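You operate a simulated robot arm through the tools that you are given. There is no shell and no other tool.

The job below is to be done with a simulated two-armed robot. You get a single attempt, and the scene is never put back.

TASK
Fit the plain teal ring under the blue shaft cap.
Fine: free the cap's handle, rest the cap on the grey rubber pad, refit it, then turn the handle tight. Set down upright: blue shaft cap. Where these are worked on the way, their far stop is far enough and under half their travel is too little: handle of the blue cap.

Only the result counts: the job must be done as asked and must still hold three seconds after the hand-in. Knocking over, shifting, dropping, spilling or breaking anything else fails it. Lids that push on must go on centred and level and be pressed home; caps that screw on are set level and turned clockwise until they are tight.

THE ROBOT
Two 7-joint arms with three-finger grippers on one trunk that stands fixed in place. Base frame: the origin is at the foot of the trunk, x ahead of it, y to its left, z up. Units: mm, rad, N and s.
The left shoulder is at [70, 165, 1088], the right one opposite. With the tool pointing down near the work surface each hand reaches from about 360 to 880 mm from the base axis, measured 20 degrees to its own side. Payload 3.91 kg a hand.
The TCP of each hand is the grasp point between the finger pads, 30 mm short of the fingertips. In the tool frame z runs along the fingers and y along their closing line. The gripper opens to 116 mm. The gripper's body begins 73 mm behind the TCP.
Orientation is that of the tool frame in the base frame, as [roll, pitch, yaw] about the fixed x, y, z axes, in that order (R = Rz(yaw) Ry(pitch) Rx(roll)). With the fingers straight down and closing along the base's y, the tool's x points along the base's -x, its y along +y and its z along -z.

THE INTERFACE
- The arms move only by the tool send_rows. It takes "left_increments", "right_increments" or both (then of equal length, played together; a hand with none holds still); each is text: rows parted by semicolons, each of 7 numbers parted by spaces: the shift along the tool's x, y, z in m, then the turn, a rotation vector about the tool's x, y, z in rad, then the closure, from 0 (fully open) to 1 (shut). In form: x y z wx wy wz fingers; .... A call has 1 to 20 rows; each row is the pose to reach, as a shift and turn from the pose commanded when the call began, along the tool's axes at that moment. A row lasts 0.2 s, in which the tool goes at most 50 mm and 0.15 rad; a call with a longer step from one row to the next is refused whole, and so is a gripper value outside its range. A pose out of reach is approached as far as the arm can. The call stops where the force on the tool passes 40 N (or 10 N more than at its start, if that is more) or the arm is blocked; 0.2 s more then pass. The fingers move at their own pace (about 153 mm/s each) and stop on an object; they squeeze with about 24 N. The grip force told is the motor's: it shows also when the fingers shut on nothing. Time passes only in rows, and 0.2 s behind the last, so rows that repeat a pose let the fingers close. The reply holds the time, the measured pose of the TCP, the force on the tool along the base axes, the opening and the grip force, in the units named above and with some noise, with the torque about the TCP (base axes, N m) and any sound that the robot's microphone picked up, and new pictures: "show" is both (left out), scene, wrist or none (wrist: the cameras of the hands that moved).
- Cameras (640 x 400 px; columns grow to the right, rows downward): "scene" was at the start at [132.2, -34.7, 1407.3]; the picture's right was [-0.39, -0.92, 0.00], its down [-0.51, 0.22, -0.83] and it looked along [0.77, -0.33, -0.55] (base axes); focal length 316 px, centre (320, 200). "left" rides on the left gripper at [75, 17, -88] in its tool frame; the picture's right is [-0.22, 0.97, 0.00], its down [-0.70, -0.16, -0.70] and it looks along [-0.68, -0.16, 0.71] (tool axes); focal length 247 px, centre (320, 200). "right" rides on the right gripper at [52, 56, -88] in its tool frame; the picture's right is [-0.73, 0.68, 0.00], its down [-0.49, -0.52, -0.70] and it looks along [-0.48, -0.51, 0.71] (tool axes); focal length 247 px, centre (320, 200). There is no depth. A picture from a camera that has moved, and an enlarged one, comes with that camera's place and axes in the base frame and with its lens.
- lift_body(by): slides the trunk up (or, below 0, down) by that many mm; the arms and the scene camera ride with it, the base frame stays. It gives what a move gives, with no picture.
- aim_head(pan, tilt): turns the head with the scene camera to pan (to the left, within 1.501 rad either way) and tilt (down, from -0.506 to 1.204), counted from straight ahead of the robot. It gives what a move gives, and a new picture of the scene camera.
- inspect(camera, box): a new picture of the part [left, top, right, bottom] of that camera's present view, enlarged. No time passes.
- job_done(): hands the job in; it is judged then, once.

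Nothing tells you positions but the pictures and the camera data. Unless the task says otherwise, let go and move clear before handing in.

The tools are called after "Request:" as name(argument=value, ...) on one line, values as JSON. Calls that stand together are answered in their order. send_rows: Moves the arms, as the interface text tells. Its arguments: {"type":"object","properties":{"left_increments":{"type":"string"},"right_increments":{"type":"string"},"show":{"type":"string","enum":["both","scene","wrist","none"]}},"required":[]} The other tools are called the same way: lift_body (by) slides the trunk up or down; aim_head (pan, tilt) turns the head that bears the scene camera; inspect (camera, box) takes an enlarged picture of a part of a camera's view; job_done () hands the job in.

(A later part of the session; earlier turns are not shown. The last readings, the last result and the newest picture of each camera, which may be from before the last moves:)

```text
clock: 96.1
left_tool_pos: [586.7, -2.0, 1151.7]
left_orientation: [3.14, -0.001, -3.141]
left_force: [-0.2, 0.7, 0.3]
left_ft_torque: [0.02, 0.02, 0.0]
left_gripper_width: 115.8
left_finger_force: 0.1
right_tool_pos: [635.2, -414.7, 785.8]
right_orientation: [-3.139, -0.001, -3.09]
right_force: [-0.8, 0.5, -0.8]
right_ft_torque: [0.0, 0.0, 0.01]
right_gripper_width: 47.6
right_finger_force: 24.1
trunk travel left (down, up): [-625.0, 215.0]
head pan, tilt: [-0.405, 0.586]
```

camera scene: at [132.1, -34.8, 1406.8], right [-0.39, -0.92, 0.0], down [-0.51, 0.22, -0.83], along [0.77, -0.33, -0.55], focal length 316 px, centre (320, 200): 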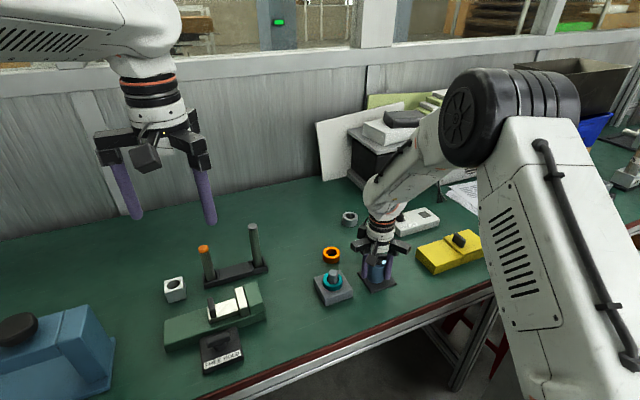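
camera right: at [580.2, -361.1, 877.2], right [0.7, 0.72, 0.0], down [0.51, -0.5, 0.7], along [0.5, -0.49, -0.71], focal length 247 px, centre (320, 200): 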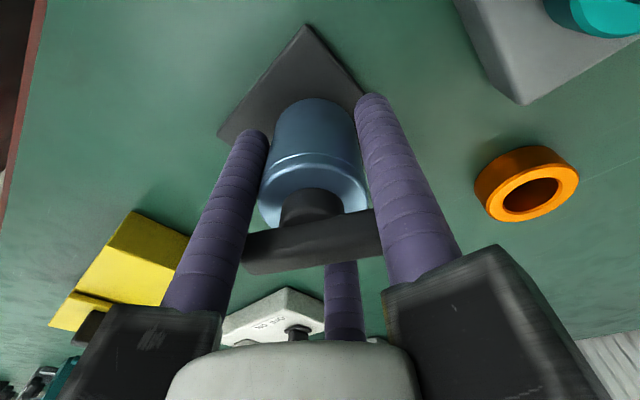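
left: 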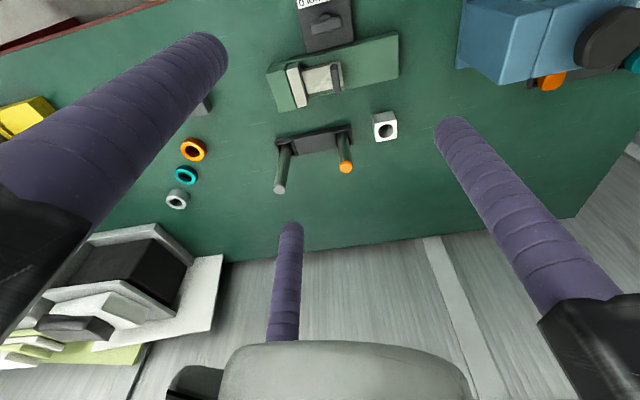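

The cap is gripped again. I'll lift it and carry it back above the shaft.

Request:
send_rows(right_increments="0 0 -0.01 0 0 0 1; 0 0 -0.04 0 0 0 1; 0 0 -0.08 0 0 0 1; 0 0 -0.11 0 0 0 1; -0.0045 0.0423 -0.11 0 0 0 1; -0.0089 0.0846 -0.11 0 0 0 1; -0.0134 0.1272 -0.11 0 0 0 1; -0.0134 0.1272 -0.11 0 0 0 1", show="none")

Request:
send_rows(right_increments="0 0 0 0 0 0 1", show="none")

Request:
send_rows(right_increments="0 0 0 0 0 0 1", show="none")

Request:
send_rows(right_increments="0 0 0 0 0 0 1", show="both")

Request:
inspect(camera="scene", box=[310, 220, 360, 305])

Request:
inspect(camera="right", box=[220, 0, 420, 200])

```text
clock: 97.9
left_tool_pos: [587.0, -3.2, 1151.4]
left_orientation: [-3.141, -0.001, 3.141]
left_force: [-0.6, -0.5, 0.1]
left_ft_torque: [0.01, -0.01, 0.0]
left_gripper_width: 115.9
left_finger_force: 0.0
right_tool_pos: [643.6, -287.9, 895.4]
right_orientation: [-3.141, -0.003, -3.089]
right_force: [-0.1, -0.1, -1.3]
right_ft_torque: [0.01, -0.01, -0.01]
right_gripper_width: 47.7
right_finger_force: 23.9
trunk travel left (down, up): [-625.0, 215.0]
head pan, tilt: [-0.405, 0.586]
```

```text
clock: 98.3
left_tool_pos: [587.2, -2.0, 1152.2]
left_orientation: [-3.141, 0.001, 3.141]
left_force: [1.1, 0.1, 0.6]
left_ft_torque: [0.0, 0.0, 0.01]
left_gripper_width: 115.8
left_finger_force: 0.0
right_tool_pos: [644.3, -287.9, 895.1]
right_orientation: [-3.139, -0.002, -3.089]
right_force: [-0.3, 0.3, -1.7]
right_ft_torque: [0.04, 0.01, -0.01]
right_gripper_width: 47.9
right_finger_force: 23.9
trunk travel left (down, up): [-625.0, 215.0]
head pan, tilt: [-0.405, 0.586]
```

```text
clock: 98.7
left_tool_pos: [587.1, -2.5, 1151.8]
left_orientation: [-3.14, -0.001, 3.141]
left_force: [-0.6, -0.9, -0.1]
left_ft_torque: [0.01, 0.0, 0.02]
left_gripper_width: 115.7
left_finger_force: 0.0
right_tool_pos: [644.4, -288.8, 896.0]
right_orientation: [-3.141, -0.002, -3.089]
right_force: [0.2, 0.6, -2.4]
right_ft_torque: [0.01, -0.01, -0.04]
right_gripper_width: 47.5
right_finger_force: 23.9
trunk travel left (down, up): [-625.0, 215.0]
head pan, tilt: [-0.405, 0.586]
```

```text
clock: 99.1
left_tool_pos: [586.9, -2.0, 1151.7]
left_orientation: [3.14, 0.0, 3.141]
left_force: [0.3, -0.6, -0.9]
left_ft_torque: [0.02, -0.01, 0.02]
left_gripper_width: 116.0
left_finger_force: 0.0
right_tool_pos: [645.1, -288.2, 895.6]
right_orientation: [-3.14, -0.003, -3.09]
right_force: [0.1, 0.1, -2.7]
right_ft_torque: [-0.03, -0.01, -0.03]
right_gripper_width: 47.6
right_finger_force: 24.2
trunk travel left (down, up): [-625.0, 215.0]
head pan, tilt: [-0.405, 0.586]
camera scene: at [132.5, -34.7, 1406.8], right [-0.39, -0.92, 0.0], down [-0.51, 0.22, -0.83], along [0.77, -0.33, -0.55], focal length 316 px, centre (320, 200)
camera right: at [590.1, -234.5, 983.3], right [0.7, 0.72, 0.0], down [0.51, -0.5, 0.7], along [0.5, -0.49, -0.71], focal length 247 px, centre (320, 200)
```

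scene: 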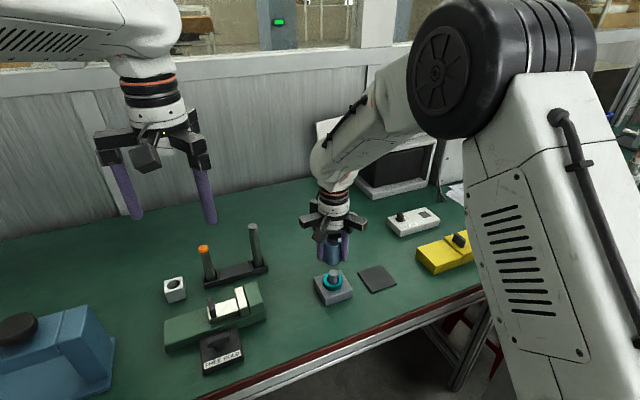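
right: 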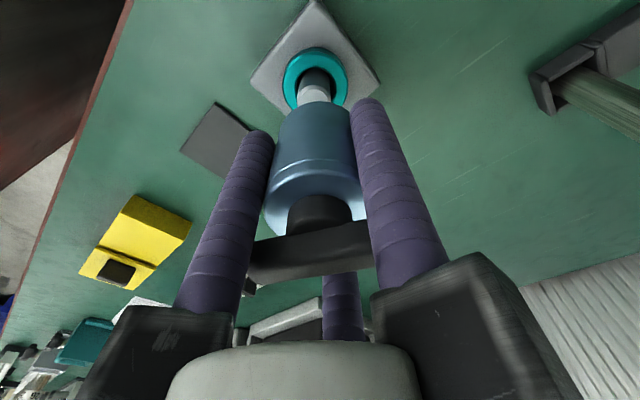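

```text
4.71 times, centred on (335, 262) of scene
camera zoom: at [132.5, -34.7, 1406.8], right [-0.39, -0.92, 0.0], down [-0.51, 0.22, -0.83], along [0.77, -0.33, -0.55], focal length 1490 px, centre (249, -94)
```

zoom: 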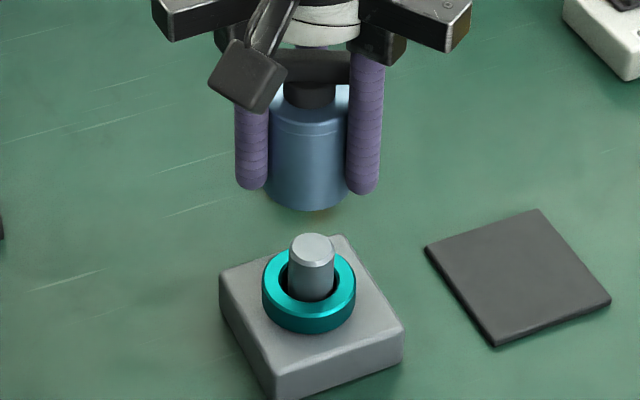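

```text
2.00 times, centred on (320, 100) of right
camera zoom: at [590.1, -234.5, 983.3], right [0.7, 0.72, 0.0], down [0.51, -0.5, 0.7], along [0.5, -0.49, -0.71], focal length 494 px, centre (320, 400)
```

zoom: 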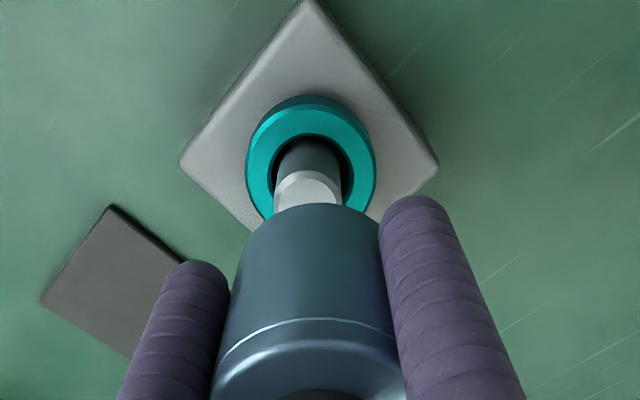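

The measured pose averages (644.4, -288.2), about 4 mm off the shaft axis, and the scene view agrees. I'll correct that and come down to just above the shaft.

Request:
send_rows(right_increments="0.0044 -0.0007 0 0 0 0 1; 0.0044 -0.0007 0.012 0 0 0 1; 0.0044 -0.0007 0.024 0 0 0 1; 0.0044 -0.0007 0.024 0 0 0 1", show="none")

Request:
send_rows(right_increments="0 0 0 0 0 0 1", show="none")

Request:
send_rows(right_increments="0 0 0 0 0 0 1", show="none")

Request:
inspect(camera="scene", box=[315, 245, 355, 300])

Request:
inspect(camera="right", box=[220, 0, 420, 200])

```text
clock: 100.1
left_tool_pos: [586.4, -2.1, 1152.1]
left_orientation: [3.141, -0.001, 3.14]
left_force: [-0.2, -0.2, 0.6]
left_ft_torque: [0.01, 0.01, 0.02]
left_gripper_width: 116.4
left_finger_force: 0.1
right_tool_pos: [636.5, -289.6, 871.3]
right_orientation: [-3.141, 0.0, -3.088]
right_force: [-0.2, 0.6, -2.9]
right_ft_torque: [-0.03, 0.02, 0.0]
right_gripper_width: 48.1
right_finger_force: 23.8
trunk travel left (down, up): [-625.0, 215.0]
head pan, tilt: [-0.405, 0.586]
```

```text
clock: 100.5
left_tool_pos: [587.1, -2.8, 1152.8]
left_orientation: [-3.142, 0.0, 3.141]
left_force: [0.1, -0.6, -0.7]
left_ft_torque: [-0.02, -0.02, 0.01]
left_gripper_width: 116.0
left_finger_force: 0.1
right_tool_pos: [638.0, -290.7, 870.9]
right_orientation: [-3.139, -0.003, -3.089]
right_force: [-0.1, 0.1, -1.9]
right_ft_torque: [0.01, 0.02, -0.04]
right_gripper_width: 47.6
right_finger_force: 23.6
trunk travel left (down, up): [-625.0, 215.0]
head pan, tilt: [-0.405, 0.586]
```

```text
clock: 100.9
left_tool_pos: [586.2, -2.8, 1151.9]
left_orientation: [-3.14, 0.0, -3.141]
left_force: [0.5, 0.4, 0.2]
left_ft_torque: [0.0, 0.01, 0.02]
left_gripper_width: 116.0
left_finger_force: 0.0
right_tool_pos: [636.6, -290.4, 869.9]
right_orientation: [-3.14, 0.0, -3.089]
right_force: [0.1, 0.2, -2.0]
right_ft_torque: [-0.02, -0.02, 0.04]
right_gripper_width: 47.6
right_finger_force: 23.9
trunk travel left (down, up): [-625.0, 215.0]
head pan, tilt: [-0.405, 0.586]
```

```text
7.27 times, centred on (335, 272) of scene
camera zoom: at [132.6, -34.8, 1406.7], right [-0.39, -0.92, 0.0], down [-0.51, 0.22, -0.83], along [0.77, -0.33, -0.55], focal length 2302 px, centre (211, -327)
```

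zoom: 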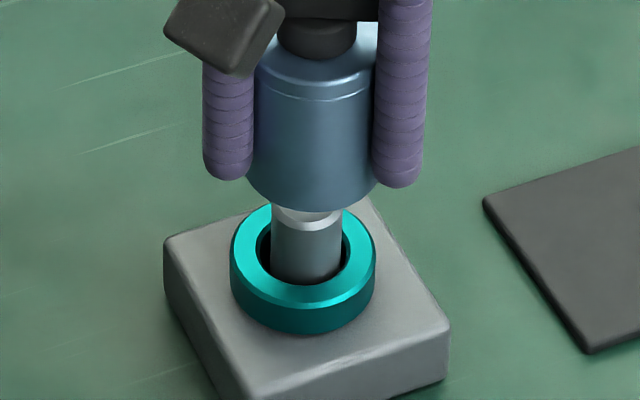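

```text
2.00 times, centred on (320, 100) of right
camera zoom: at [582.5, -236.2, 958.0], right [0.7, 0.72, 0.0], down [0.51, -0.5, 0.7], along [0.5, -0.49, -0.71], focal length 494 px, centre (320, 400)
```

zoom: 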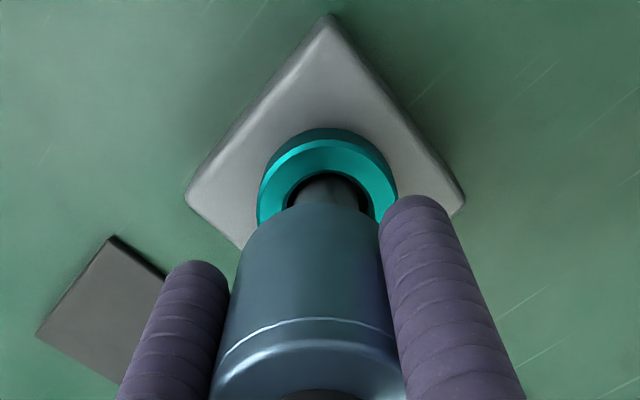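

The reading is now (637, -290.2), about 3 mm short, and the wrist view confirms the shaft lies slightly to the right. I'll nudge and re-measure at this height.

Request:
send_rows(right_increments="-0.003 0.001 0 0 0 0 1; -0.003 0.001 0 0 0 0 1", show="none")

Request:
send_rows(right_increments="0 0 0 0 0 0 1", show="none")

Request:
send_rows(right_increments="0 0 0 0 0 0 1", show="none")

Request:
send_rows(right_increments="0 0 0 0 0 0 1", show="none")

Request:
inspect(camera="scene", box=[315, 245, 355, 300])

Request:
inspect(camera="right", box=[220, 0, 420, 200])

```text
clock: 101.5
left_tool_pos: [586.8, -2.6, 1152.1]
left_orientation: [-3.141, 0.0, 3.141]
left_force: [-1.0, -0.6, -0.9]
left_ft_torque: [0.0, 0.02, 0.0]
left_gripper_width: 115.8
left_finger_force: 0.1
right_tool_pos: [638.2, -289.0, 871.3]
right_orientation: [-3.14, -0.002, -3.089]
right_force: [0.1, -0.1, -3.2]
right_ft_torque: [-0.02, 0.01, -0.01]
right_gripper_width: 47.8
right_finger_force: 23.8
trunk travel left (down, up): [-625.0, 215.0]
head pan, tilt: [-0.405, 0.586]
```

```text
clock: 101.9
left_tool_pos: [587.9, -3.1, 1152.8]
left_orientation: [3.141, -0.001, -3.14]
left_force: [1.3, -0.1, -0.1]
left_ft_torque: [0.01, 0.0, 0.01]
left_gripper_width: 116.0
left_finger_force: 0.1
right_tool_pos: [639.3, -288.4, 870.5]
right_orientation: [-3.14, -0.002, -3.088]
right_force: [-0.2, -0.3, -2.9]
right_ft_torque: [-0.01, 0.02, 0.0]
right_gripper_width: 47.7
right_finger_force: 24.2
trunk travel left (down, up): [-625.0, 215.0]
head pan, tilt: [-0.405, 0.586]
```

```text
clock: 102.3
left_tool_pos: [587.2, -2.5, 1151.9]
left_orientation: [3.141, 0.0, 3.141]
left_force: [0.3, 0.3, 0.6]
left_ft_torque: [0.0, 0.01, -0.01]
left_gripper_width: 116.0
left_finger_force: 0.0
right_tool_pos: [638.5, -289.9, 870.0]
right_orientation: [-3.139, -0.002, -3.088]
right_force: [0.2, 0.0, -2.1]
right_ft_torque: [0.02, 0.02, -0.03]
right_gripper_width: 47.7
right_finger_force: 23.9
trunk travel left (down, up): [-625.0, 215.0]
head pan, tilt: [-0.405, 0.586]
```

```text
clock: 102.7
left_tool_pos: [588.1, -2.8, 1152.4]
left_orientation: [3.142, 0.001, -3.141]
left_force: [0.8, 0.6, 0.8]
left_ft_torque: [0.0, 0.0, -0.02]
left_gripper_width: 116.1
left_finger_force: 0.1
right_tool_pos: [638.2, -289.0, 870.4]
right_orientation: [-3.139, -0.004, -3.087]
right_force: [-0.2, -0.1, -2.3]
right_ft_torque: [-0.01, -0.01, -0.01]
right_gripper_width: 47.6
right_finger_force: 24.0
trunk travel left (down, up): [-625.0, 215.0]
head pan, tilt: [-0.405, 0.586]
```

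```text
7.27 times, centred on (335, 272) of scene
camera zoom: at [132.5, -34.8, 1406.8], right [-0.39, -0.92, 0.0], down [-0.51, 0.22, -0.83], along [0.77, -0.33, -0.55], focal length 2302 px, centre (211, -327)
```

zoom: 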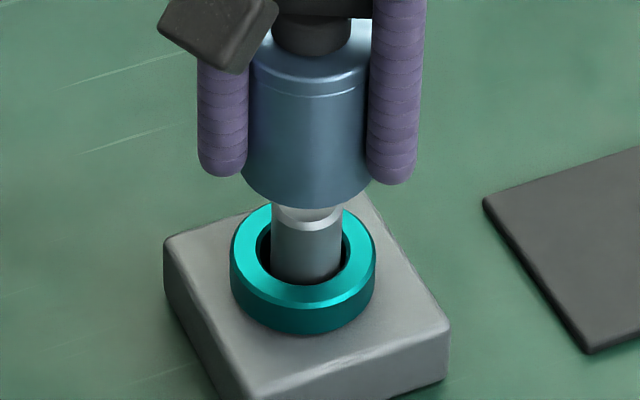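

```text
2.00 times, centred on (320, 100) of right
camera zoom: at [584.5, -235.2, 958.1], right [0.7, 0.72, 0.0], down [0.51, -0.5, 0.7], along [0.5, -0.49, -0.71], focal length 494 px, centre (320, 400)
```

zoom: 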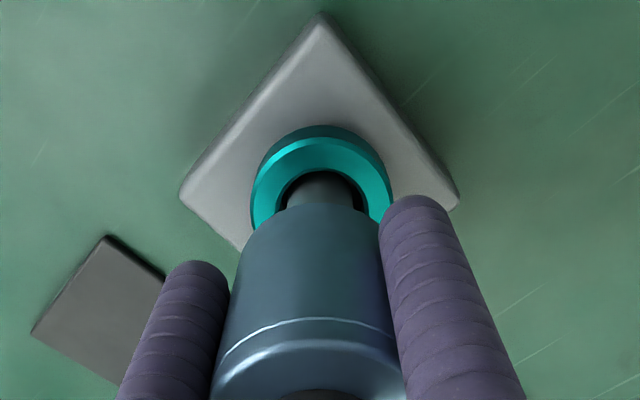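

Averages now give (638.6, -289.1), and the scene shows the cap nearly in line with the shaft. I'll nudge about 1 mm and lower to just above the shaft tip, then re-measure before engaging.

Request:
send_rows(right_increments="-0.0011 -0.0003 0.005 0 0 0 1; -0.0011 -0.0003 0.01 0 0 0 1; -0.0011 -0.0003 0.01 0 0 0 1", show="none")

Request:
send_rows(right_increments="0 0 0 0 0 0 1", show="none")

Request:
send_rows(right_increments="0 0 0 0 0 0 1", show="none")

Request:
send_rows(right_increments="0 0 0 0 0 0 1", show="none")

Request:
inspect(camera="scene", box=[315, 245, 355, 300])

```text
clock: 103.5
left_tool_pos: [587.2, -2.5, 1151.7]
left_orientation: [-3.14, 0.0, 3.14]
left_force: [0.5, -0.1, -0.9]
left_ft_torque: [-0.03, 0.0, 0.02]
left_gripper_width: 115.9
left_finger_force: 0.1
right_tool_pos: [639.9, -290.1, 860.2]
right_orientation: [-3.14, -0.001, -3.09]
right_force: [0.3, -0.3, -1.8]
right_ft_torque: [0.05, 0.02, -0.02]
right_gripper_width: 47.8
right_finger_force: 24.0
trunk travel left (down, up): [-625.0, 215.0]
head pan, tilt: [-0.405, 0.586]
```

```text
clock: 103.9
left_tool_pos: [586.7, -1.3, 1151.9]
left_orientation: [-3.141, 0.0, -3.141]
left_force: [-0.3, 0.1, -0.4]
left_ft_torque: [0.01, -0.01, 0.0]
left_gripper_width: 116.3
left_finger_force: 0.1
right_tool_pos: [639.7, -290.3, 859.8]
right_orientation: [-3.139, -0.001, -3.091]
right_force: [0.8, -0.1, -2.8]
right_ft_torque: [0.02, 0.01, 0.01]
right_gripper_width: 47.5
right_finger_force: 23.9
trunk travel left (down, up): [-625.0, 215.0]
head pan, tilt: [-0.405, 0.586]
```

```text
clock: 104.3
left_tool_pos: [587.6, -1.5, 1152.0]
left_orientation: [3.141, -0.002, 3.141]
left_force: [0.1, -0.1, 0.6]
left_ft_torque: [-0.03, -0.03, 0.03]
left_gripper_width: 115.8
left_finger_force: 0.0
right_tool_pos: [640.4, -289.5, 860.1]
right_orientation: [-3.139, -0.002, -3.087]
right_force: [0.9, 0.4, -2.2]
right_ft_torque: [-0.02, 0.0, -0.01]
right_gripper_width: 47.6
right_finger_force: 23.8
trunk travel left (down, up): [-625.0, 215.0]
head pan, tilt: [-0.405, 0.586]
```

```text
clock: 104.7
left_tool_pos: [587.0, -1.5, 1152.5]
left_orientation: [3.14, -0.001, -3.14]
left_force: [0.6, 0.3, -0.2]
left_ft_torque: [0.0, -0.01, -0.01]
left_gripper_width: 115.9
left_finger_force: 0.0
right_tool_pos: [641.0, -290.0, 860.8]
right_orientation: [-3.14, -0.002, -3.09]
right_force: [0.2, 0.8, -1.9]
right_ft_torque: [0.0, 0.04, 0.02]
right_gripper_width: 47.8
right_finger_force: 24.0
trunk travel left (down, up): [-625.0, 215.0]
head pan, tilt: [-0.405, 0.586]
```

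```text
7.27 times, centred on (335, 272) of scene
camera zoom: at [132.5, -34.8, 1406.8], right [-0.39, -0.92, 0.0], down [-0.51, 0.22, -0.83], along [0.77, -0.33, -0.55], focal length 2302 px, centre (211, -327)
```

zoom: 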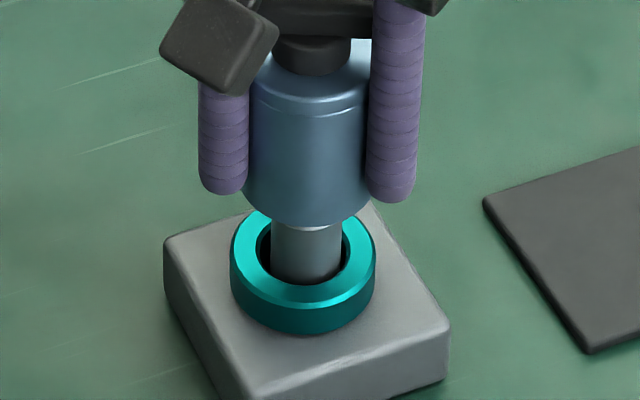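

The cap is in line with the shaft to within a millimetre. I'll lower it in small steps and watch the force as it engages.

Request:
send_rows(right_increments="0 0.0004 0.003 0 0 0 1; 0 0.0004 0.006 0 0 0 1; 0 0.0004 0.006 0 0 0 1", show="none")

Request:
send_rows(right_increments="0 0 0.002 0 0 0 1; 0 0 0.002 0 0 0 1", show="none")

Request:
send_rows(right_increments="0 0 0.002 0 0 0 1; 0 0 0.002 0 0 0 1", show="none")

Request:
send_rows(right_increments="0 0 0.002 0 0 0 1; 0 0 0.002 0 0 0 1", show="none")

Request:
inspect(camera="scene", box=[315, 245, 355, 300])

```text
clock: 105.5
left_tool_pos: [586.4, -1.7, 1151.4]
left_orientation: [3.141, 0.001, -3.141]
left_force: [-0.3, -0.1, -0.3]
left_ft_torque: [0.0, -0.01, 0.03]
left_gripper_width: 116.0
left_finger_force: 0.1
right_tool_pos: [640.6, -287.9, 854.8]
right_orientation: [-3.139, -0.002, -3.089]
right_force: [-0.7, 0.9, -2.3]
right_ft_torque: [0.01, 0.03, 0.0]
right_gripper_width: 47.5
right_finger_force: 24.0
trunk travel left (down, up): [-625.0, 215.0]
head pan, tilt: [-0.405, 0.586]
```

```text
clock: 106.1
left_tool_pos: [586.6, -1.8, 1151.1]
left_orientation: [-3.141, 0.0, 3.141]
left_force: [0.6, -0.1, 0.2]
left_ft_torque: [0.03, 0.02, 0.01]
left_gripper_width: 116.2
left_finger_force: 0.1
right_tool_pos: [639.8, -288.1, 853.3]
right_orientation: [-3.14, -0.001, -3.089]
right_force: [-0.3, -0.4, -2.2]
right_ft_torque: [0.01, -0.01, 0.01]
right_gripper_width: 47.7
right_finger_force: 23.7
trunk travel left (down, up): [-625.0, 215.0]
head pan, tilt: [-0.405, 0.586]
```

```text
clock: 106.7
left_tool_pos: [587.7, -1.5, 1152.7]
left_orientation: [-3.141, -0.001, -3.142]
left_force: [0.4, 0.1, 1.0]
left_ft_torque: [-0.03, -0.02, 0.0]
left_gripper_width: 115.8
left_finger_force: 0.1
right_tool_pos: [639.7, -287.7, 850.9]
right_orientation: [-3.141, -0.003, -3.088]
right_force: [0.9, 0.4, -2.5]
right_ft_torque: [-0.04, 0.03, 0.0]
right_gripper_width: 47.7
right_finger_force: 24.2
trunk travel left (down, up): [-625.0, 215.0]
head pan, tilt: [-0.405, 0.586]
```

```text
clock: 107.3
left_tool_pos: [587.9, -2.5, 1152.4]
left_orientation: [-3.14, 0.0, 3.142]
left_force: [0.3, -0.1, 0.8]
left_ft_torque: [-0.01, 0.0, 0.02]
left_gripper_width: 115.8
left_finger_force: 0.0
right_tool_pos: [639.4, -289.3, 848.4]
right_orientation: [-3.14, -0.001, -3.09]
right_force: [-0.5, 0.8, -1.3]
right_ft_torque: [0.01, -0.03, -0.04]
right_gripper_width: 47.6
right_finger_force: 24.1
trunk travel left (down, up): [-625.0, 215.0]
head pan, tilt: [-0.405, 0.586]
```

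```text
7.27 times, centred on (335, 272) of scene
camera zoom: at [132.4, -34.7, 1406.8], right [-0.39, -0.92, 0.0], down [-0.51, 0.22, -0.83], along [0.77, -0.33, -0.55], focal length 2302 px, centre (211, -327)
```

zoom: 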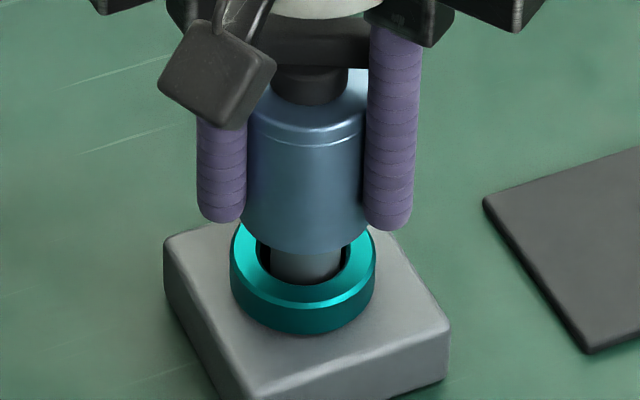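

Request:
send_rows(right_increments="0 -0.0004 0.003 0 0 0 1; 0 -0.0004 0.003 0 0 0 1", show="none")

Request:
send_rows(right_increments="0 0 0.003 0 0 0 1; 0 0 0.003 0 0 0 1", show="none")

Request:
send_rows(right_increments="0 0 0.003 0 0 0 1; 0 0 0.003 0 0 0 1", show="none")

Request:
inspect(camera="scene", box=[315, 245, 355, 300])

```text
clock: 107.9
left_tool_pos: [587.7, -1.9, 1153.2]
left_orientation: [-3.141, -0.001, -3.14]
left_force: [-0.2, -0.5, -1.3]
left_ft_torque: [0.0, -0.02, 0.01]
left_gripper_width: 116.4
left_finger_force: 0.1
right_tool_pos: [639.8, -290.4, 846.2]
right_orientation: [-3.141, -0.001, -3.086]
right_force: [0.0, 0.6, -2.7]
right_ft_torque: [-0.01, 0.01, 0.04]
right_gripper_width: 47.6
right_finger_force: 24.3
trunk travel left (down, up): [-625.0, 215.0]
head pan, tilt: [-0.405, 0.586]
```

```text
clock: 108.5
left_tool_pos: [585.0, -2.2, 1152.3]
left_orientation: [-3.141, 0.0, -3.141]
left_force: [0.4, -0.5, -0.4]
left_ft_torque: [0.05, -0.04, 0.01]
left_gripper_width: 116.0
left_finger_force: 0.1
right_tool_pos: [639.9, -288.9, 843.1]
right_orientation: [-3.139, -0.002, -3.088]
right_force: [-0.1, 0.2, -1.1]
right_ft_torque: [-0.01, -0.02, -0.01]
right_gripper_width: 47.6
right_finger_force: 24.2
trunk travel left (down, up): [-625.0, 215.0]
head pan, tilt: [-0.405, 0.586]
```

```text
clock: 109.1
left_tool_pos: [587.3, -1.7, 1151.3]
left_orientation: [-3.141, -0.001, -3.141]
left_force: [0.8, -0.8, 0.1]
left_ft_torque: [0.01, 0.0, 0.03]
left_gripper_width: 115.8
left_finger_force: 0.0
right_tool_pos: [640.1, -289.0, 839.9]
right_orientation: [-3.142, -0.001, -3.089]
right_force: [-0.1, 0.2, -2.4]
right_ft_torque: [0.03, -0.03, 0.01]
right_gripper_width: 47.7
right_finger_force: 24.6
trunk travel left (down, up): [-625.0, 215.0]
head pan, tilt: [-0.405, 0.586]
```

```text
7.27 times, centred on (335, 272) of scene
camera zoom: at [132.4, -34.7, 1406.8], right [-0.39, -0.92, 0.0], down [-0.51, 0.22, -0.83], along [0.77, -0.33, -0.55], focal length 2302 px, centre (211, -327)
```

zoom: 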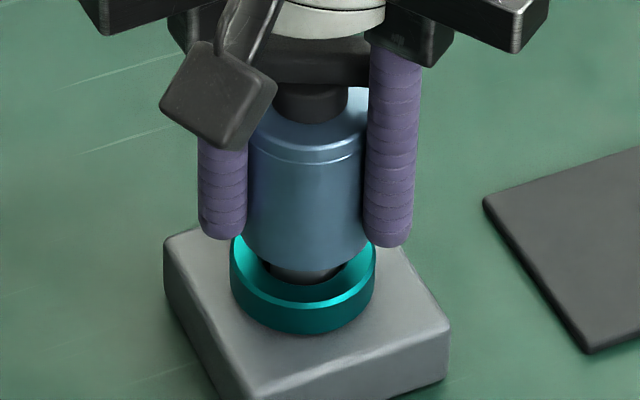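

The cap is sliding over the shaft with no side force. I'll continue toward the ring.

Request:
send_rows(right_increments="0 0 0.004 0 0 0 1; 0 0 0.008 0 0 0 1; 0 0 0.008 0 0 0 1", show="none")

Request:
send_rows(right_increments="0 0 0.004 0 0 0 1; 0 0 0.007 0 0 0 1; 0 0 0.007 0 0 0 1", show="none")

Request:
send_rows(right_increments="0 0 0.002 0 0 0 1; 0 0 0.002 0 0 0 1", show="none")

Request:
inspect(camera="scene", box=[315, 245, 355, 300])

```text
clock: 109.9
left_tool_pos: [587.1, -3.6, 1152.8]
left_orientation: [3.141, -0.001, 3.141]
left_force: [0.2, 0.1, 0.8]
left_ft_torque: [0.0, 0.0, 0.03]
left_gripper_width: 116.1
left_finger_force: 0.1
right_tool_pos: [640.0, -288.9, 831.5]
right_orientation: [-3.141, -0.002, -3.089]
right_force: [-0.7, 0.3, -1.6]
right_ft_torque: [0.01, 0.0, 0.03]
right_gripper_width: 47.7
right_finger_force: 23.6
trunk travel left (down, up): [-625.0, 215.0]
head pan, tilt: [-0.405, 0.586]
```

```text
clock: 110.7
left_tool_pos: [584.9, -2.4, 1152.1]
left_orientation: [3.139, 0.002, 3.142]
left_force: [0.0, -0.2, 0.2]
left_ft_torque: [-0.01, -0.01, 0.03]
left_gripper_width: 115.9
left_finger_force: 0.2
right_tool_pos: [638.9, -290.6, 825.9]
right_orientation: [-3.14, 0.002, -3.091]
right_force: [1.1, -2.9, 8.6]
right_ft_torque: [0.07, 0.05, 0.04]
right_gripper_width: 47.8
right_finger_force: 24.1
trunk travel left (down, up): [-625.0, 215.0]
head pan, tilt: [-0.405, 0.586]
```

```text
clock: 111.3
left_tool_pos: [585.4, -2.7, 1153.3]
left_orientation: [-3.14, 0.001, -3.14]
left_force: [-0.8, 0.3, -0.5]
left_ft_torque: [0.05, 0.01, 0.01]
left_gripper_width: 116.1
left_finger_force: 0.1
right_tool_pos: [639.1, -288.9, 822.5]
right_orientation: [-3.14, 0.0, -3.092]
right_force: [1.7, -6.1, 16.1]
right_ft_torque: [-0.06, 0.0, 0.02]
right_gripper_width: 47.8
right_finger_force: 23.5
trunk travel left (down, up): [-625.0, 215.0]
head pan, tilt: [-0.405, 0.586]
```

```text
7.27 times, centred on (335, 272) of scene
camera zoom: at [130.7, -34.7, 1407.0], right [-0.4, -0.92, 0.0], down [-0.51, 0.22, -0.83], along [0.77, -0.33, -0.55], focal length 2302 px, centre (211, -327)
```

zoom: 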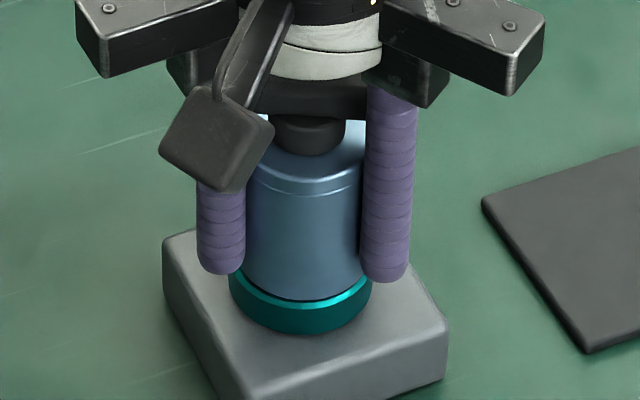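

The cap has met resistance at TCP z≈823, which fits it resting on the ring. I'll look closely to check it is seated level.

Request:
inspect(camera="scene", box=[322, 270, 350, 300])

Request:
inspect(camera="right", box=[240, 20, 420, 200])

```text
13.33 times, centred on (336, 285) of scene
camera zoom: at [130.7, -34.7, 1407.0], right [-0.4, -0.92, 0.0], down [-0.51, 0.22, -0.83], along [0.77, -0.33, -0.55], focal length 4220 px, centre (107, -933)
```

zoom: 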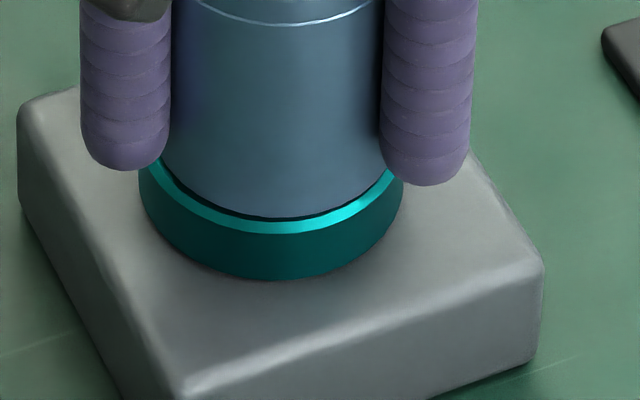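

```text
2.22 times, centred on (330, 110) of right
camera zoom: at [584.0, -235.2, 910.7], right [0.7, 0.72, 0.0], down [0.51, -0.5, 0.7], along [0.5, -0.49, -0.71], focal length 549 px, centre (298, 400)
```

zoom: 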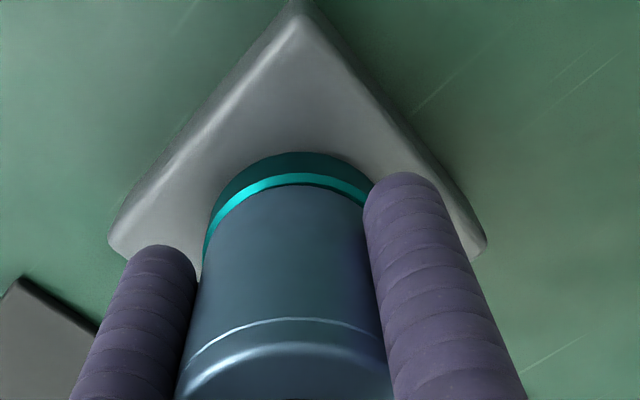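

The cap looks level and down on the ring. I'll press slightly more to confirm it is home.

Request:
send_rows(right_increments="0 0 0.0015 0 0 0 1; 0 0 0.0015 0 0 0 1", show="none")

Request:
inspect(camera="scene", box=[322, 270, 350, 300])

```text
clock: 111.9
left_tool_pos: [586.2, -1.6, 1152.7]
left_orientation: [3.141, 0.001, -3.141]
left_force: [-0.4, -0.3, 0.1]
left_ft_torque: [-0.03, 0.0, 0.02]
left_gripper_width: 115.9
left_finger_force: 0.0
right_tool_pos: [638.2, -289.7, 823.4]
right_orientation: [-3.139, 0.0, -3.09]
right_force: [1.3, -6.1, 18.7]
right_ft_torque: [-0.07, -0.05, 0.0]
right_gripper_width: 47.7
right_finger_force: 23.4
trunk travel left (down, up): [-625.0, 215.0]
head pan, tilt: [-0.405, 0.586]
```

```text
13.33 times, centred on (336, 285) of scene
camera zoom: at [130.3, -34.5, 1407.0], right [-0.39, -0.92, 0.0], down [-0.51, 0.22, -0.83], along [0.77, -0.33, -0.55], focal length 4220 px, centre (107, -933)
```

zoom: 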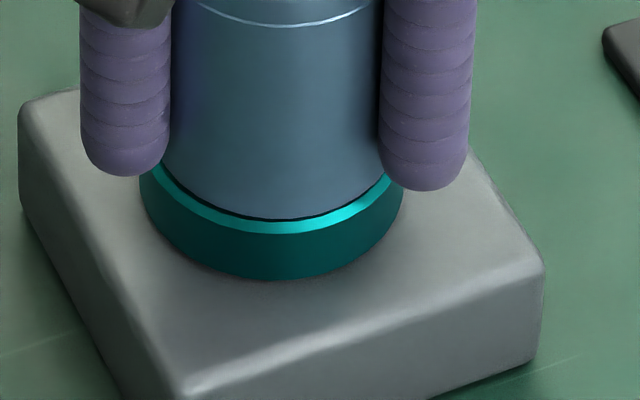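

The cap is fully down: the fingers slid on it at about 18 N while the cap stayed put. I'll release it, rise clear and look at the handle's angle.

Request:
send_rows(right_increments="0 0 -0.001 0 0 0 0.55; 0 0 -0.002 0 0 0 0.4; 0 0 -0.002 0 0 0 0.2; 0 0 -0.002 0 0 0 0.1; 0 0 -0.04 0 0 0 0.1; 0 0 -0.08 0 0 0 0; 0 0 -0.12 0 0 0 0; 0 0 -0.15 0 0 0 0; 0 0 -0.15 0 0 0 0", show="both")

Request:
inspect(camera="scene", box=[315, 240, 355, 300])

Request:
inspect(camera="right", box=[240, 0, 400, 150])

```text
clock: 113.9
left_tool_pos: [587.0, -2.5, 1150.9]
left_orientation: [3.141, -0.001, -3.139]
left_force: [-0.3, 1.1, -0.4]
left_ft_torque: [0.01, 0.03, 0.03]
left_gripper_width: 116.0
left_finger_force: 0.0
right_tool_pos: [640.2, -289.1, 972.0]
right_orientation: [-3.14, -0.001, -3.088]
right_force: [-0.4, 1.3, -0.4]
right_ft_torque: [0.03, 0.02, 0.02]
right_gripper_width: 115.9
right_finger_force: 0.1
trunk travel left (down, up): [-625.0, 215.0]
head pan, tilt: [-0.405, 0.586]
camera scene: at [132.9, -34.9, 1406.7], right [-0.39, -0.92, 0.0], down [-0.51, 0.22, -0.83], along [0.77, -0.33, -0.55], focal length 316 px, centre (320, 200)
camera right: at [585.4, -235.3, 1060.8], right [0.7, 0.72, 0.0], down [0.51, -0.5, 0.7], along [0.5, -0.49, -0.71], focal length 247 px, centre (320, 200)
```

scene: 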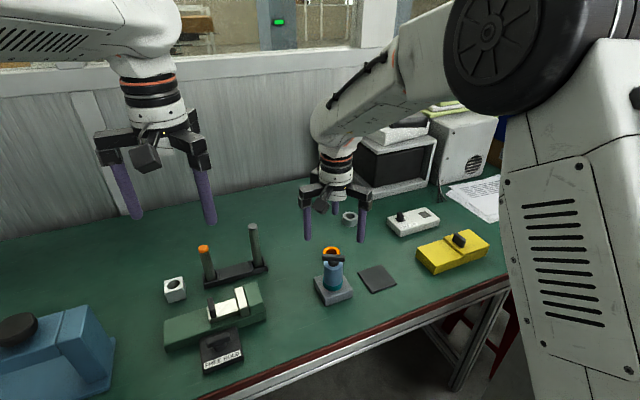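
right: 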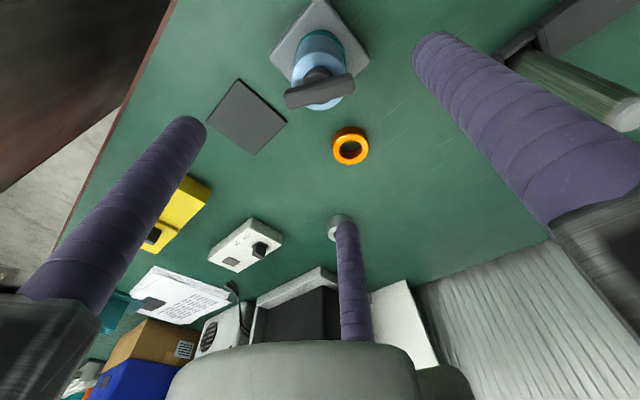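

```text
6.67 times, centred on (335, 270) of scene
camera zoom: at [132.9, -34.9, 1406.7], right [-0.39, -0.92, 0.0], down [-0.51, 0.22, -0.83], along [0.77, -0.33, -0.55], focal length 2110 px, centre (220, -267)
```

zoom: 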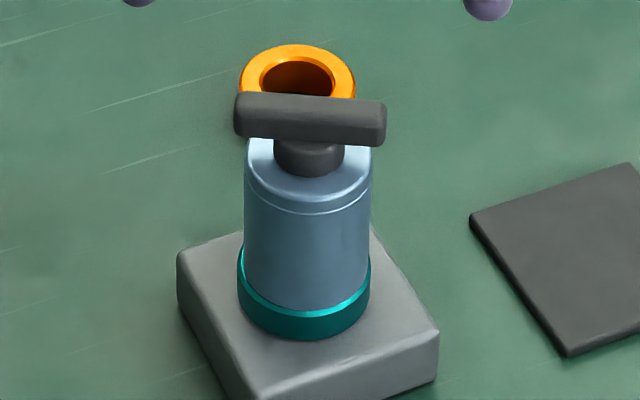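

```text
2.67 times, centred on (320, 75) of right
camera zoom: at [585.4, -235.3, 1060.8], right [0.7, 0.72, 0.0], down [0.51, -0.5, 0.7], along [0.5, -0.49, -0.71], focal length 659 px, centre (320, 533)
```

zoom: 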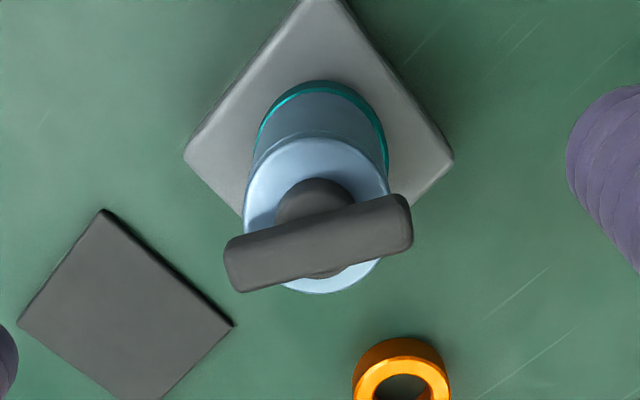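

The cap stands level on the teal ring, with the handle bar still at about 151°. I'll rotate the hand to match the bar, offset by 7.5 mm as before, and come down with the fingers open.

Request:
send_rows(right_increments="-0.001 -0.0005 0.01 0 0 -0.127 0; -0.002 -0.001 0.02 0 0 -0.254 0; -0.003 -0.0015 0.03 0 0 -0.381 0; -0.004 -0.002 0.04 0 0 -0.508 0; -0.005 -0.0025 0.05 0 0 -0.635 0; -0.006 -0.003 0.06 0 0 -0.762 0; -0.0062 -0.0037 0.07 0 0 -0.889 0; -0.0062 -0.0037 0.072 0 0 -1.017 0; -0.0062 -0.0037 0.072 0 0 -1.017 0", show="none")

Request:
send_rows(right_increments="0 0 0 0 0 0 0", show="none")

Request:
send_rows(right_increments="0 0 0 0 0 0 0", show="both")

Request:
inspect(camera="right", box=[240, 0, 420, 180])

```text
clock: 115.9
left_tool_pos: [586.2, -2.1, 1152.1]
left_orientation: [3.141, 0.0, -3.141]
left_force: [1.4, -0.2, 0.2]
left_ft_torque: [0.01, -0.02, -0.03]
left_gripper_width: 115.9
left_finger_force: 0.0
right_tool_pos: [646.3, -291.8, 898.6]
right_orientation: [3.14, -0.001, -2.071]
right_force: [0.7, 0.2, 1.0]
right_ft_torque: [0.01, 0.02, -0.01]
right_gripper_width: 116.1
right_finger_force: 0.1
trunk travel left (down, up): [-625.0, 215.0]
head pan, tilt: [-0.405, 0.586]
```

```text
clock: 116.3
left_tool_pos: [587.0, -1.6, 1151.3]
left_orientation: [3.142, 0.0, -3.141]
left_force: [0.3, 0.7, 0.3]
left_ft_torque: [0.0, -0.03, 0.01]
left_gripper_width: 115.9
left_finger_force: 0.2
right_tool_pos: [645.9, -292.4, 897.7]
right_orientation: [-3.141, -0.003, -2.072]
right_force: [0.1, -0.6, 0.2]
right_ft_torque: [0.01, 0.0, -0.04]
right_gripper_width: 116.1
right_finger_force: 0.0
trunk travel left (down, up): [-625.0, 215.0]
head pan, tilt: [-0.405, 0.586]
```

```text
clock: 116.7
left_tool_pos: [586.4, -1.8, 1152.6]
left_orientation: [3.141, 0.002, 3.141]
left_force: [-0.2, 0.2, -1.0]
left_ft_torque: [0.01, 0.05, 0.02]
left_gripper_width: 116.0
left_finger_force: 0.1
right_tool_pos: [646.6, -292.0, 899.5]
right_orientation: [3.141, -0.001, -2.073]
right_force: [0.6, -0.5, 0.4]
right_ft_torque: [-0.03, 0.0, -0.01]
right_gripper_width: 116.5
right_finger_force: 0.0
trunk travel left (down, up): [-625.0, 215.0]
head pan, tilt: [-0.405, 0.586]
camera scene: at [132.2, -34.7, 1406.8], right [-0.39, -0.92, 0.0], down [-0.51, 0.22, -0.83], along [0.77, -0.33, -0.55], focal length 316 px, centre (320, 200)
camera right: at [572.2, -310.4, 986.0], right [-0.24, 0.97, 0.0], down [0.69, 0.18, 0.7], along [0.68, 0.17, -0.72], focal length 247 px, centre (320, 200)
```

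scene: 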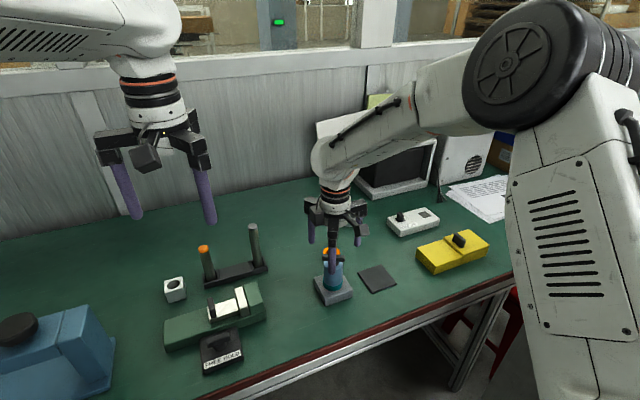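
right: 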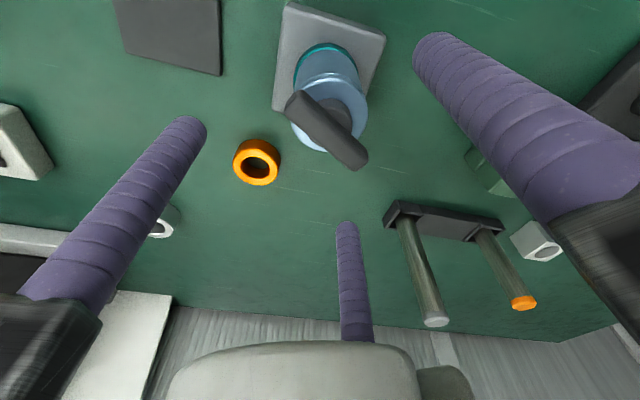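

```text
2.22 times, centred on (330, 90) of right
camera zoom: at [572.2, -310.4, 986.0], right [-0.24, 0.97, 0.0], down [0.69, 0.18, 0.7], along [0.68, 0.17, -0.72], focal length 549 px, centre (298, 444)
```

zoom: 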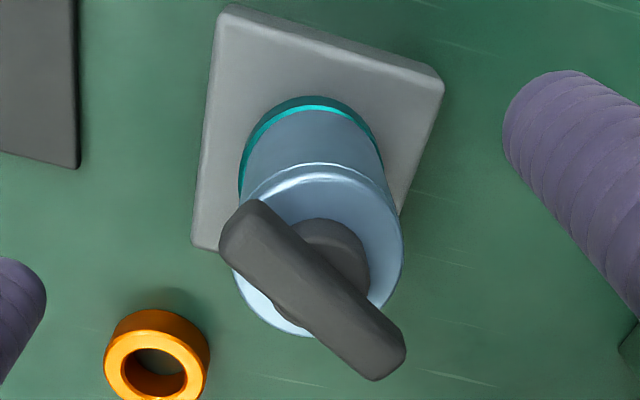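

The hand is aligned with the bar to within 2°. I'll lower to bar height and close loosely around it.

Request:
send_rows(right_increments="0 0 0.01 0 0 0 0; 0 0 0.0205 0 0 0 0; 0 0 0.0205 0 0 0 0.5; 0 0 0.0205 0 0 0 0.65; 0 0 0.0205 0 0 0 0.7; 0 0 0.0205 0 0 0 0.7", show="none")

Request:
inspect(camera="right", box=[240, 60, 400, 240])

Request:
inspect(camera="scene", box=[310, 230, 360, 300])

```text
clock: 118.1
left_tool_pos: [586.5, -1.0, 1152.5]
left_orientation: [-3.141, 0.001, -3.141]
left_force: [-1.0, 0.6, 0.2]
left_ft_torque: [-0.01, -0.01, -0.01]
left_gripper_width: 116.1
left_finger_force: 0.1
right_tool_pos: [646.7, -292.6, 877.5]
right_orientation: [-3.142, -0.002, -2.075]
right_force: [-0.4, 0.5, 0.1]
right_ft_torque: [0.01, 0.01, -0.01]
right_gripper_width: 34.8
right_finger_force: 0.3
trunk travel left (down, up): [-625.0, 215.0]
head pan, tilt: [-0.405, 0.586]
```

```text
2.22 times, centred on (320, 150) of right
camera zoom: at [573.3, -310.2, 966.0], right [-0.24, 0.97, 0.0], down [0.69, 0.18, 0.7], along [0.68, 0.17, -0.72], focal length 549 px, centre (320, 311)
```

zoom: 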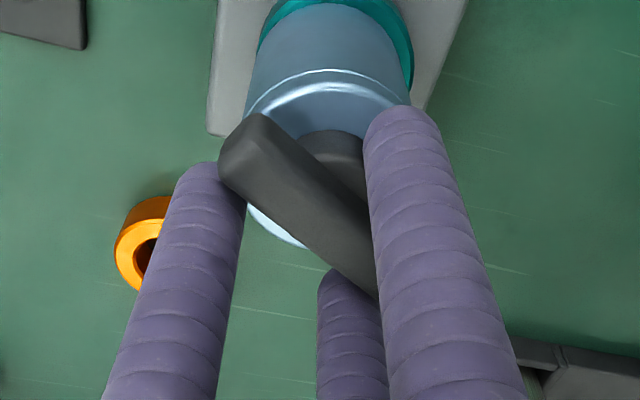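

```text
5.71 times, centred on (335, 265) of scene
camera zoom: at [132.2, -34.6, 1406.8], right [-0.39, -0.92, 0.0], down [-0.51, 0.22, -0.83], along [0.77, -0.33, -0.55], focal length 1809 px, centre (234, -171)
```

zoom: 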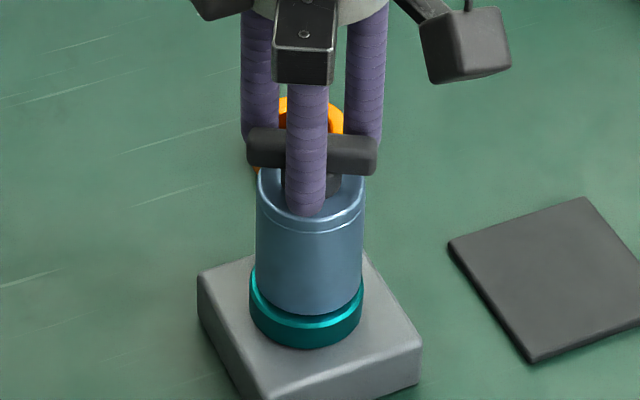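

The fingers surround the bar with no contact force. Now I'll turn clockwise about the cap axis in stages.

Request:
send_rows(right_increments="0.00075 0.00004 0 0 0 0.1 0.7; 0.00149 0.00015 0 0 0 0.2 0.7; 0.00222 0.00033 0 0 0 0.3 0.7; 0.00292 0.00059 0 0 0 0.4 0.7; 0.0036 0.00092 0 0 0 0.5 0.7; 0.0036 0.00092 0 0 0 0.5 0.7", show="none")

Request:
inspect(camera="right", box=[240, 60, 400, 240])

Request:
inspect(camera="scene", box=[310, 230, 360, 300])

```text
clock: 119.5
left_tool_pos: [586.9, -2.7, 1152.8]
left_orientation: [-3.142, 0.0, 3.142]
left_force: [0.2, 0.7, 0.0]
left_ft_torque: [0.0, 0.01, -0.01]
left_gripper_width: 116.1
left_finger_force: 0.0
right_tool_pos: [643.8, -296.1, 878.9]
right_orientation: [-3.141, -0.002, -2.575]
right_force: [-0.1, -0.3, -1.1]
right_ft_torque: [0.0, 0.02, 0.01]
right_gripper_width: 34.7
right_finger_force: 0.1
trunk travel left (down, up): [-625.0, 215.0]
head pan, tilt: [-0.405, 0.586]
```

```text
2.22 times, centred on (320, 150) of right
camera zoom: at [569.8, -275.8, 966.4], right [0.25, 0.97, 0.0], down [0.69, -0.18, 0.7], along [0.68, -0.18, -0.72], focal length 549 px, centre (320, 311)
```

zoom: 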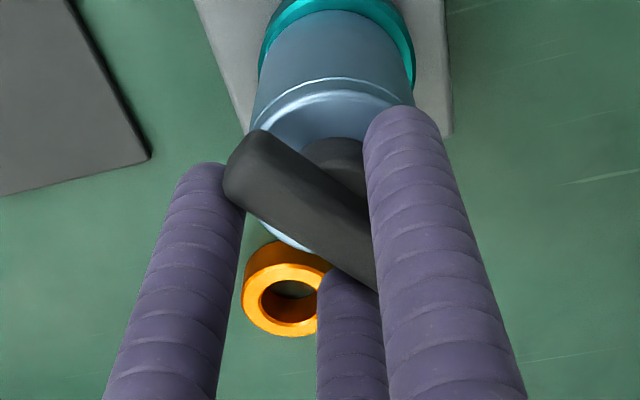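

```text
5.71 times, centred on (335, 265) of scene
camera zoom: at [132.2, -34.8, 1406.8], right [-0.39, -0.92, 0.0], down [-0.51, 0.22, -0.83], along [0.77, -0.33, -0.55], focal length 1809 px, centre (234, -171)
```

zoom: 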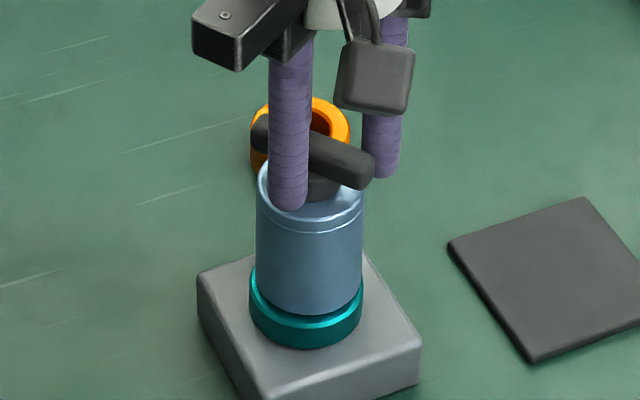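

Request:
send_rows(right_increments="0.00075 0.00004 0 0 0 0.1 0.7; 0.00149 0.00015 0 0 0 0.2 0.7; 0.00222 0.00033 0 0 0 0.3 0.7; 0.00292 0.00059 0 0 0 0.4 0.7; 0.0036 0.00092 0 0 0 0.5 0.7; 0.0036 0.00092 0 0 0 0.5 0.7", show="none")

Request:
send_rows(right_increments="0.00075 0.00004 0 0 0 0.1 0.7; 0.00149 0.00015 0 0 0 0.2 0.7; 0.00222 0.00033 0 0 0 0.3 0.7; 0.00292 0.00059 0 0 0 0.4 0.7; 0.0036 0.00092 0 0 0 0.5 0.7; 0.0036 0.00092 0 0 0 0.5 0.7", show="none")

Request:
inspect(camera="right", box=[240, 60, 400, 240])

Request:
inspect(camera="scene", box=[310, 230, 360, 300])

```text
clock: 120.9
left_tool_pos: [586.3, -2.7, 1152.0]
left_orientation: [3.141, 0.0, 3.141]
left_force: [-0.4, 0.4, -0.4]
left_ft_torque: [-0.01, -0.02, -0.02]
left_gripper_width: 115.7
left_finger_force: 0.0
right_tool_pos: [640.1, -295.9, 878.7]
right_orientation: [-3.139, -0.002, -3.074]
right_force: [0.9, -0.2, -0.9]
right_ft_torque: [-0.01, -0.01, 0.02]
right_gripper_width: 34.6
right_finger_force: 0.0
trunk travel left (down, up): [-625.0, 215.0]
head pan, tilt: [-0.405, 0.586]
```

```text
clock: 122.3
left_tool_pos: [586.1, -2.3, 1153.0]
left_orientation: [3.141, 0.0, -3.14]
left_force: [-0.4, -0.5, -0.4]
left_ft_torque: [0.0, 0.0, 0.01]
left_gripper_width: 116.0
left_finger_force: 0.1
right_tool_pos: [636.0, -296.0, 880.0]
right_orientation: [-3.139, -0.001, 2.708]
right_force: [0.7, 0.8, 0.3]
right_ft_torque: [0.03, -0.05, -0.01]
right_gripper_width: 35.3
right_finger_force: 0.1
trunk travel left (down, up): [-625.0, 215.0]
head pan, tilt: [-0.405, 0.586]
```

```text
2.22 times, centred on (320, 150) of right
camera zoom: at [612.6, -222.3, 966.8], right [0.95, 0.31, 0.0], down [0.22, -0.68, 0.7], along [0.22, -0.67, -0.71], focal length 549 px, centre (320, 311)
```

zoom: 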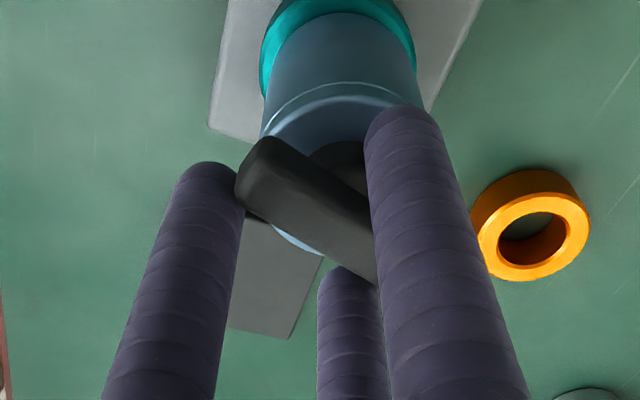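

```text
5.71 times, centred on (335, 265) of scene
camera zoom: at [132.3, -34.6, 1406.8], right [-0.39, -0.92, 0.0], down [-0.51, 0.22, -0.83], along [0.77, -0.33, -0.55], focal length 1809 px, centre (234, -171)
```

zoom: 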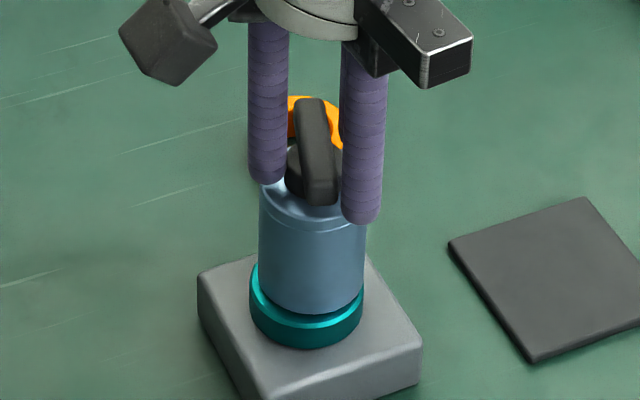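

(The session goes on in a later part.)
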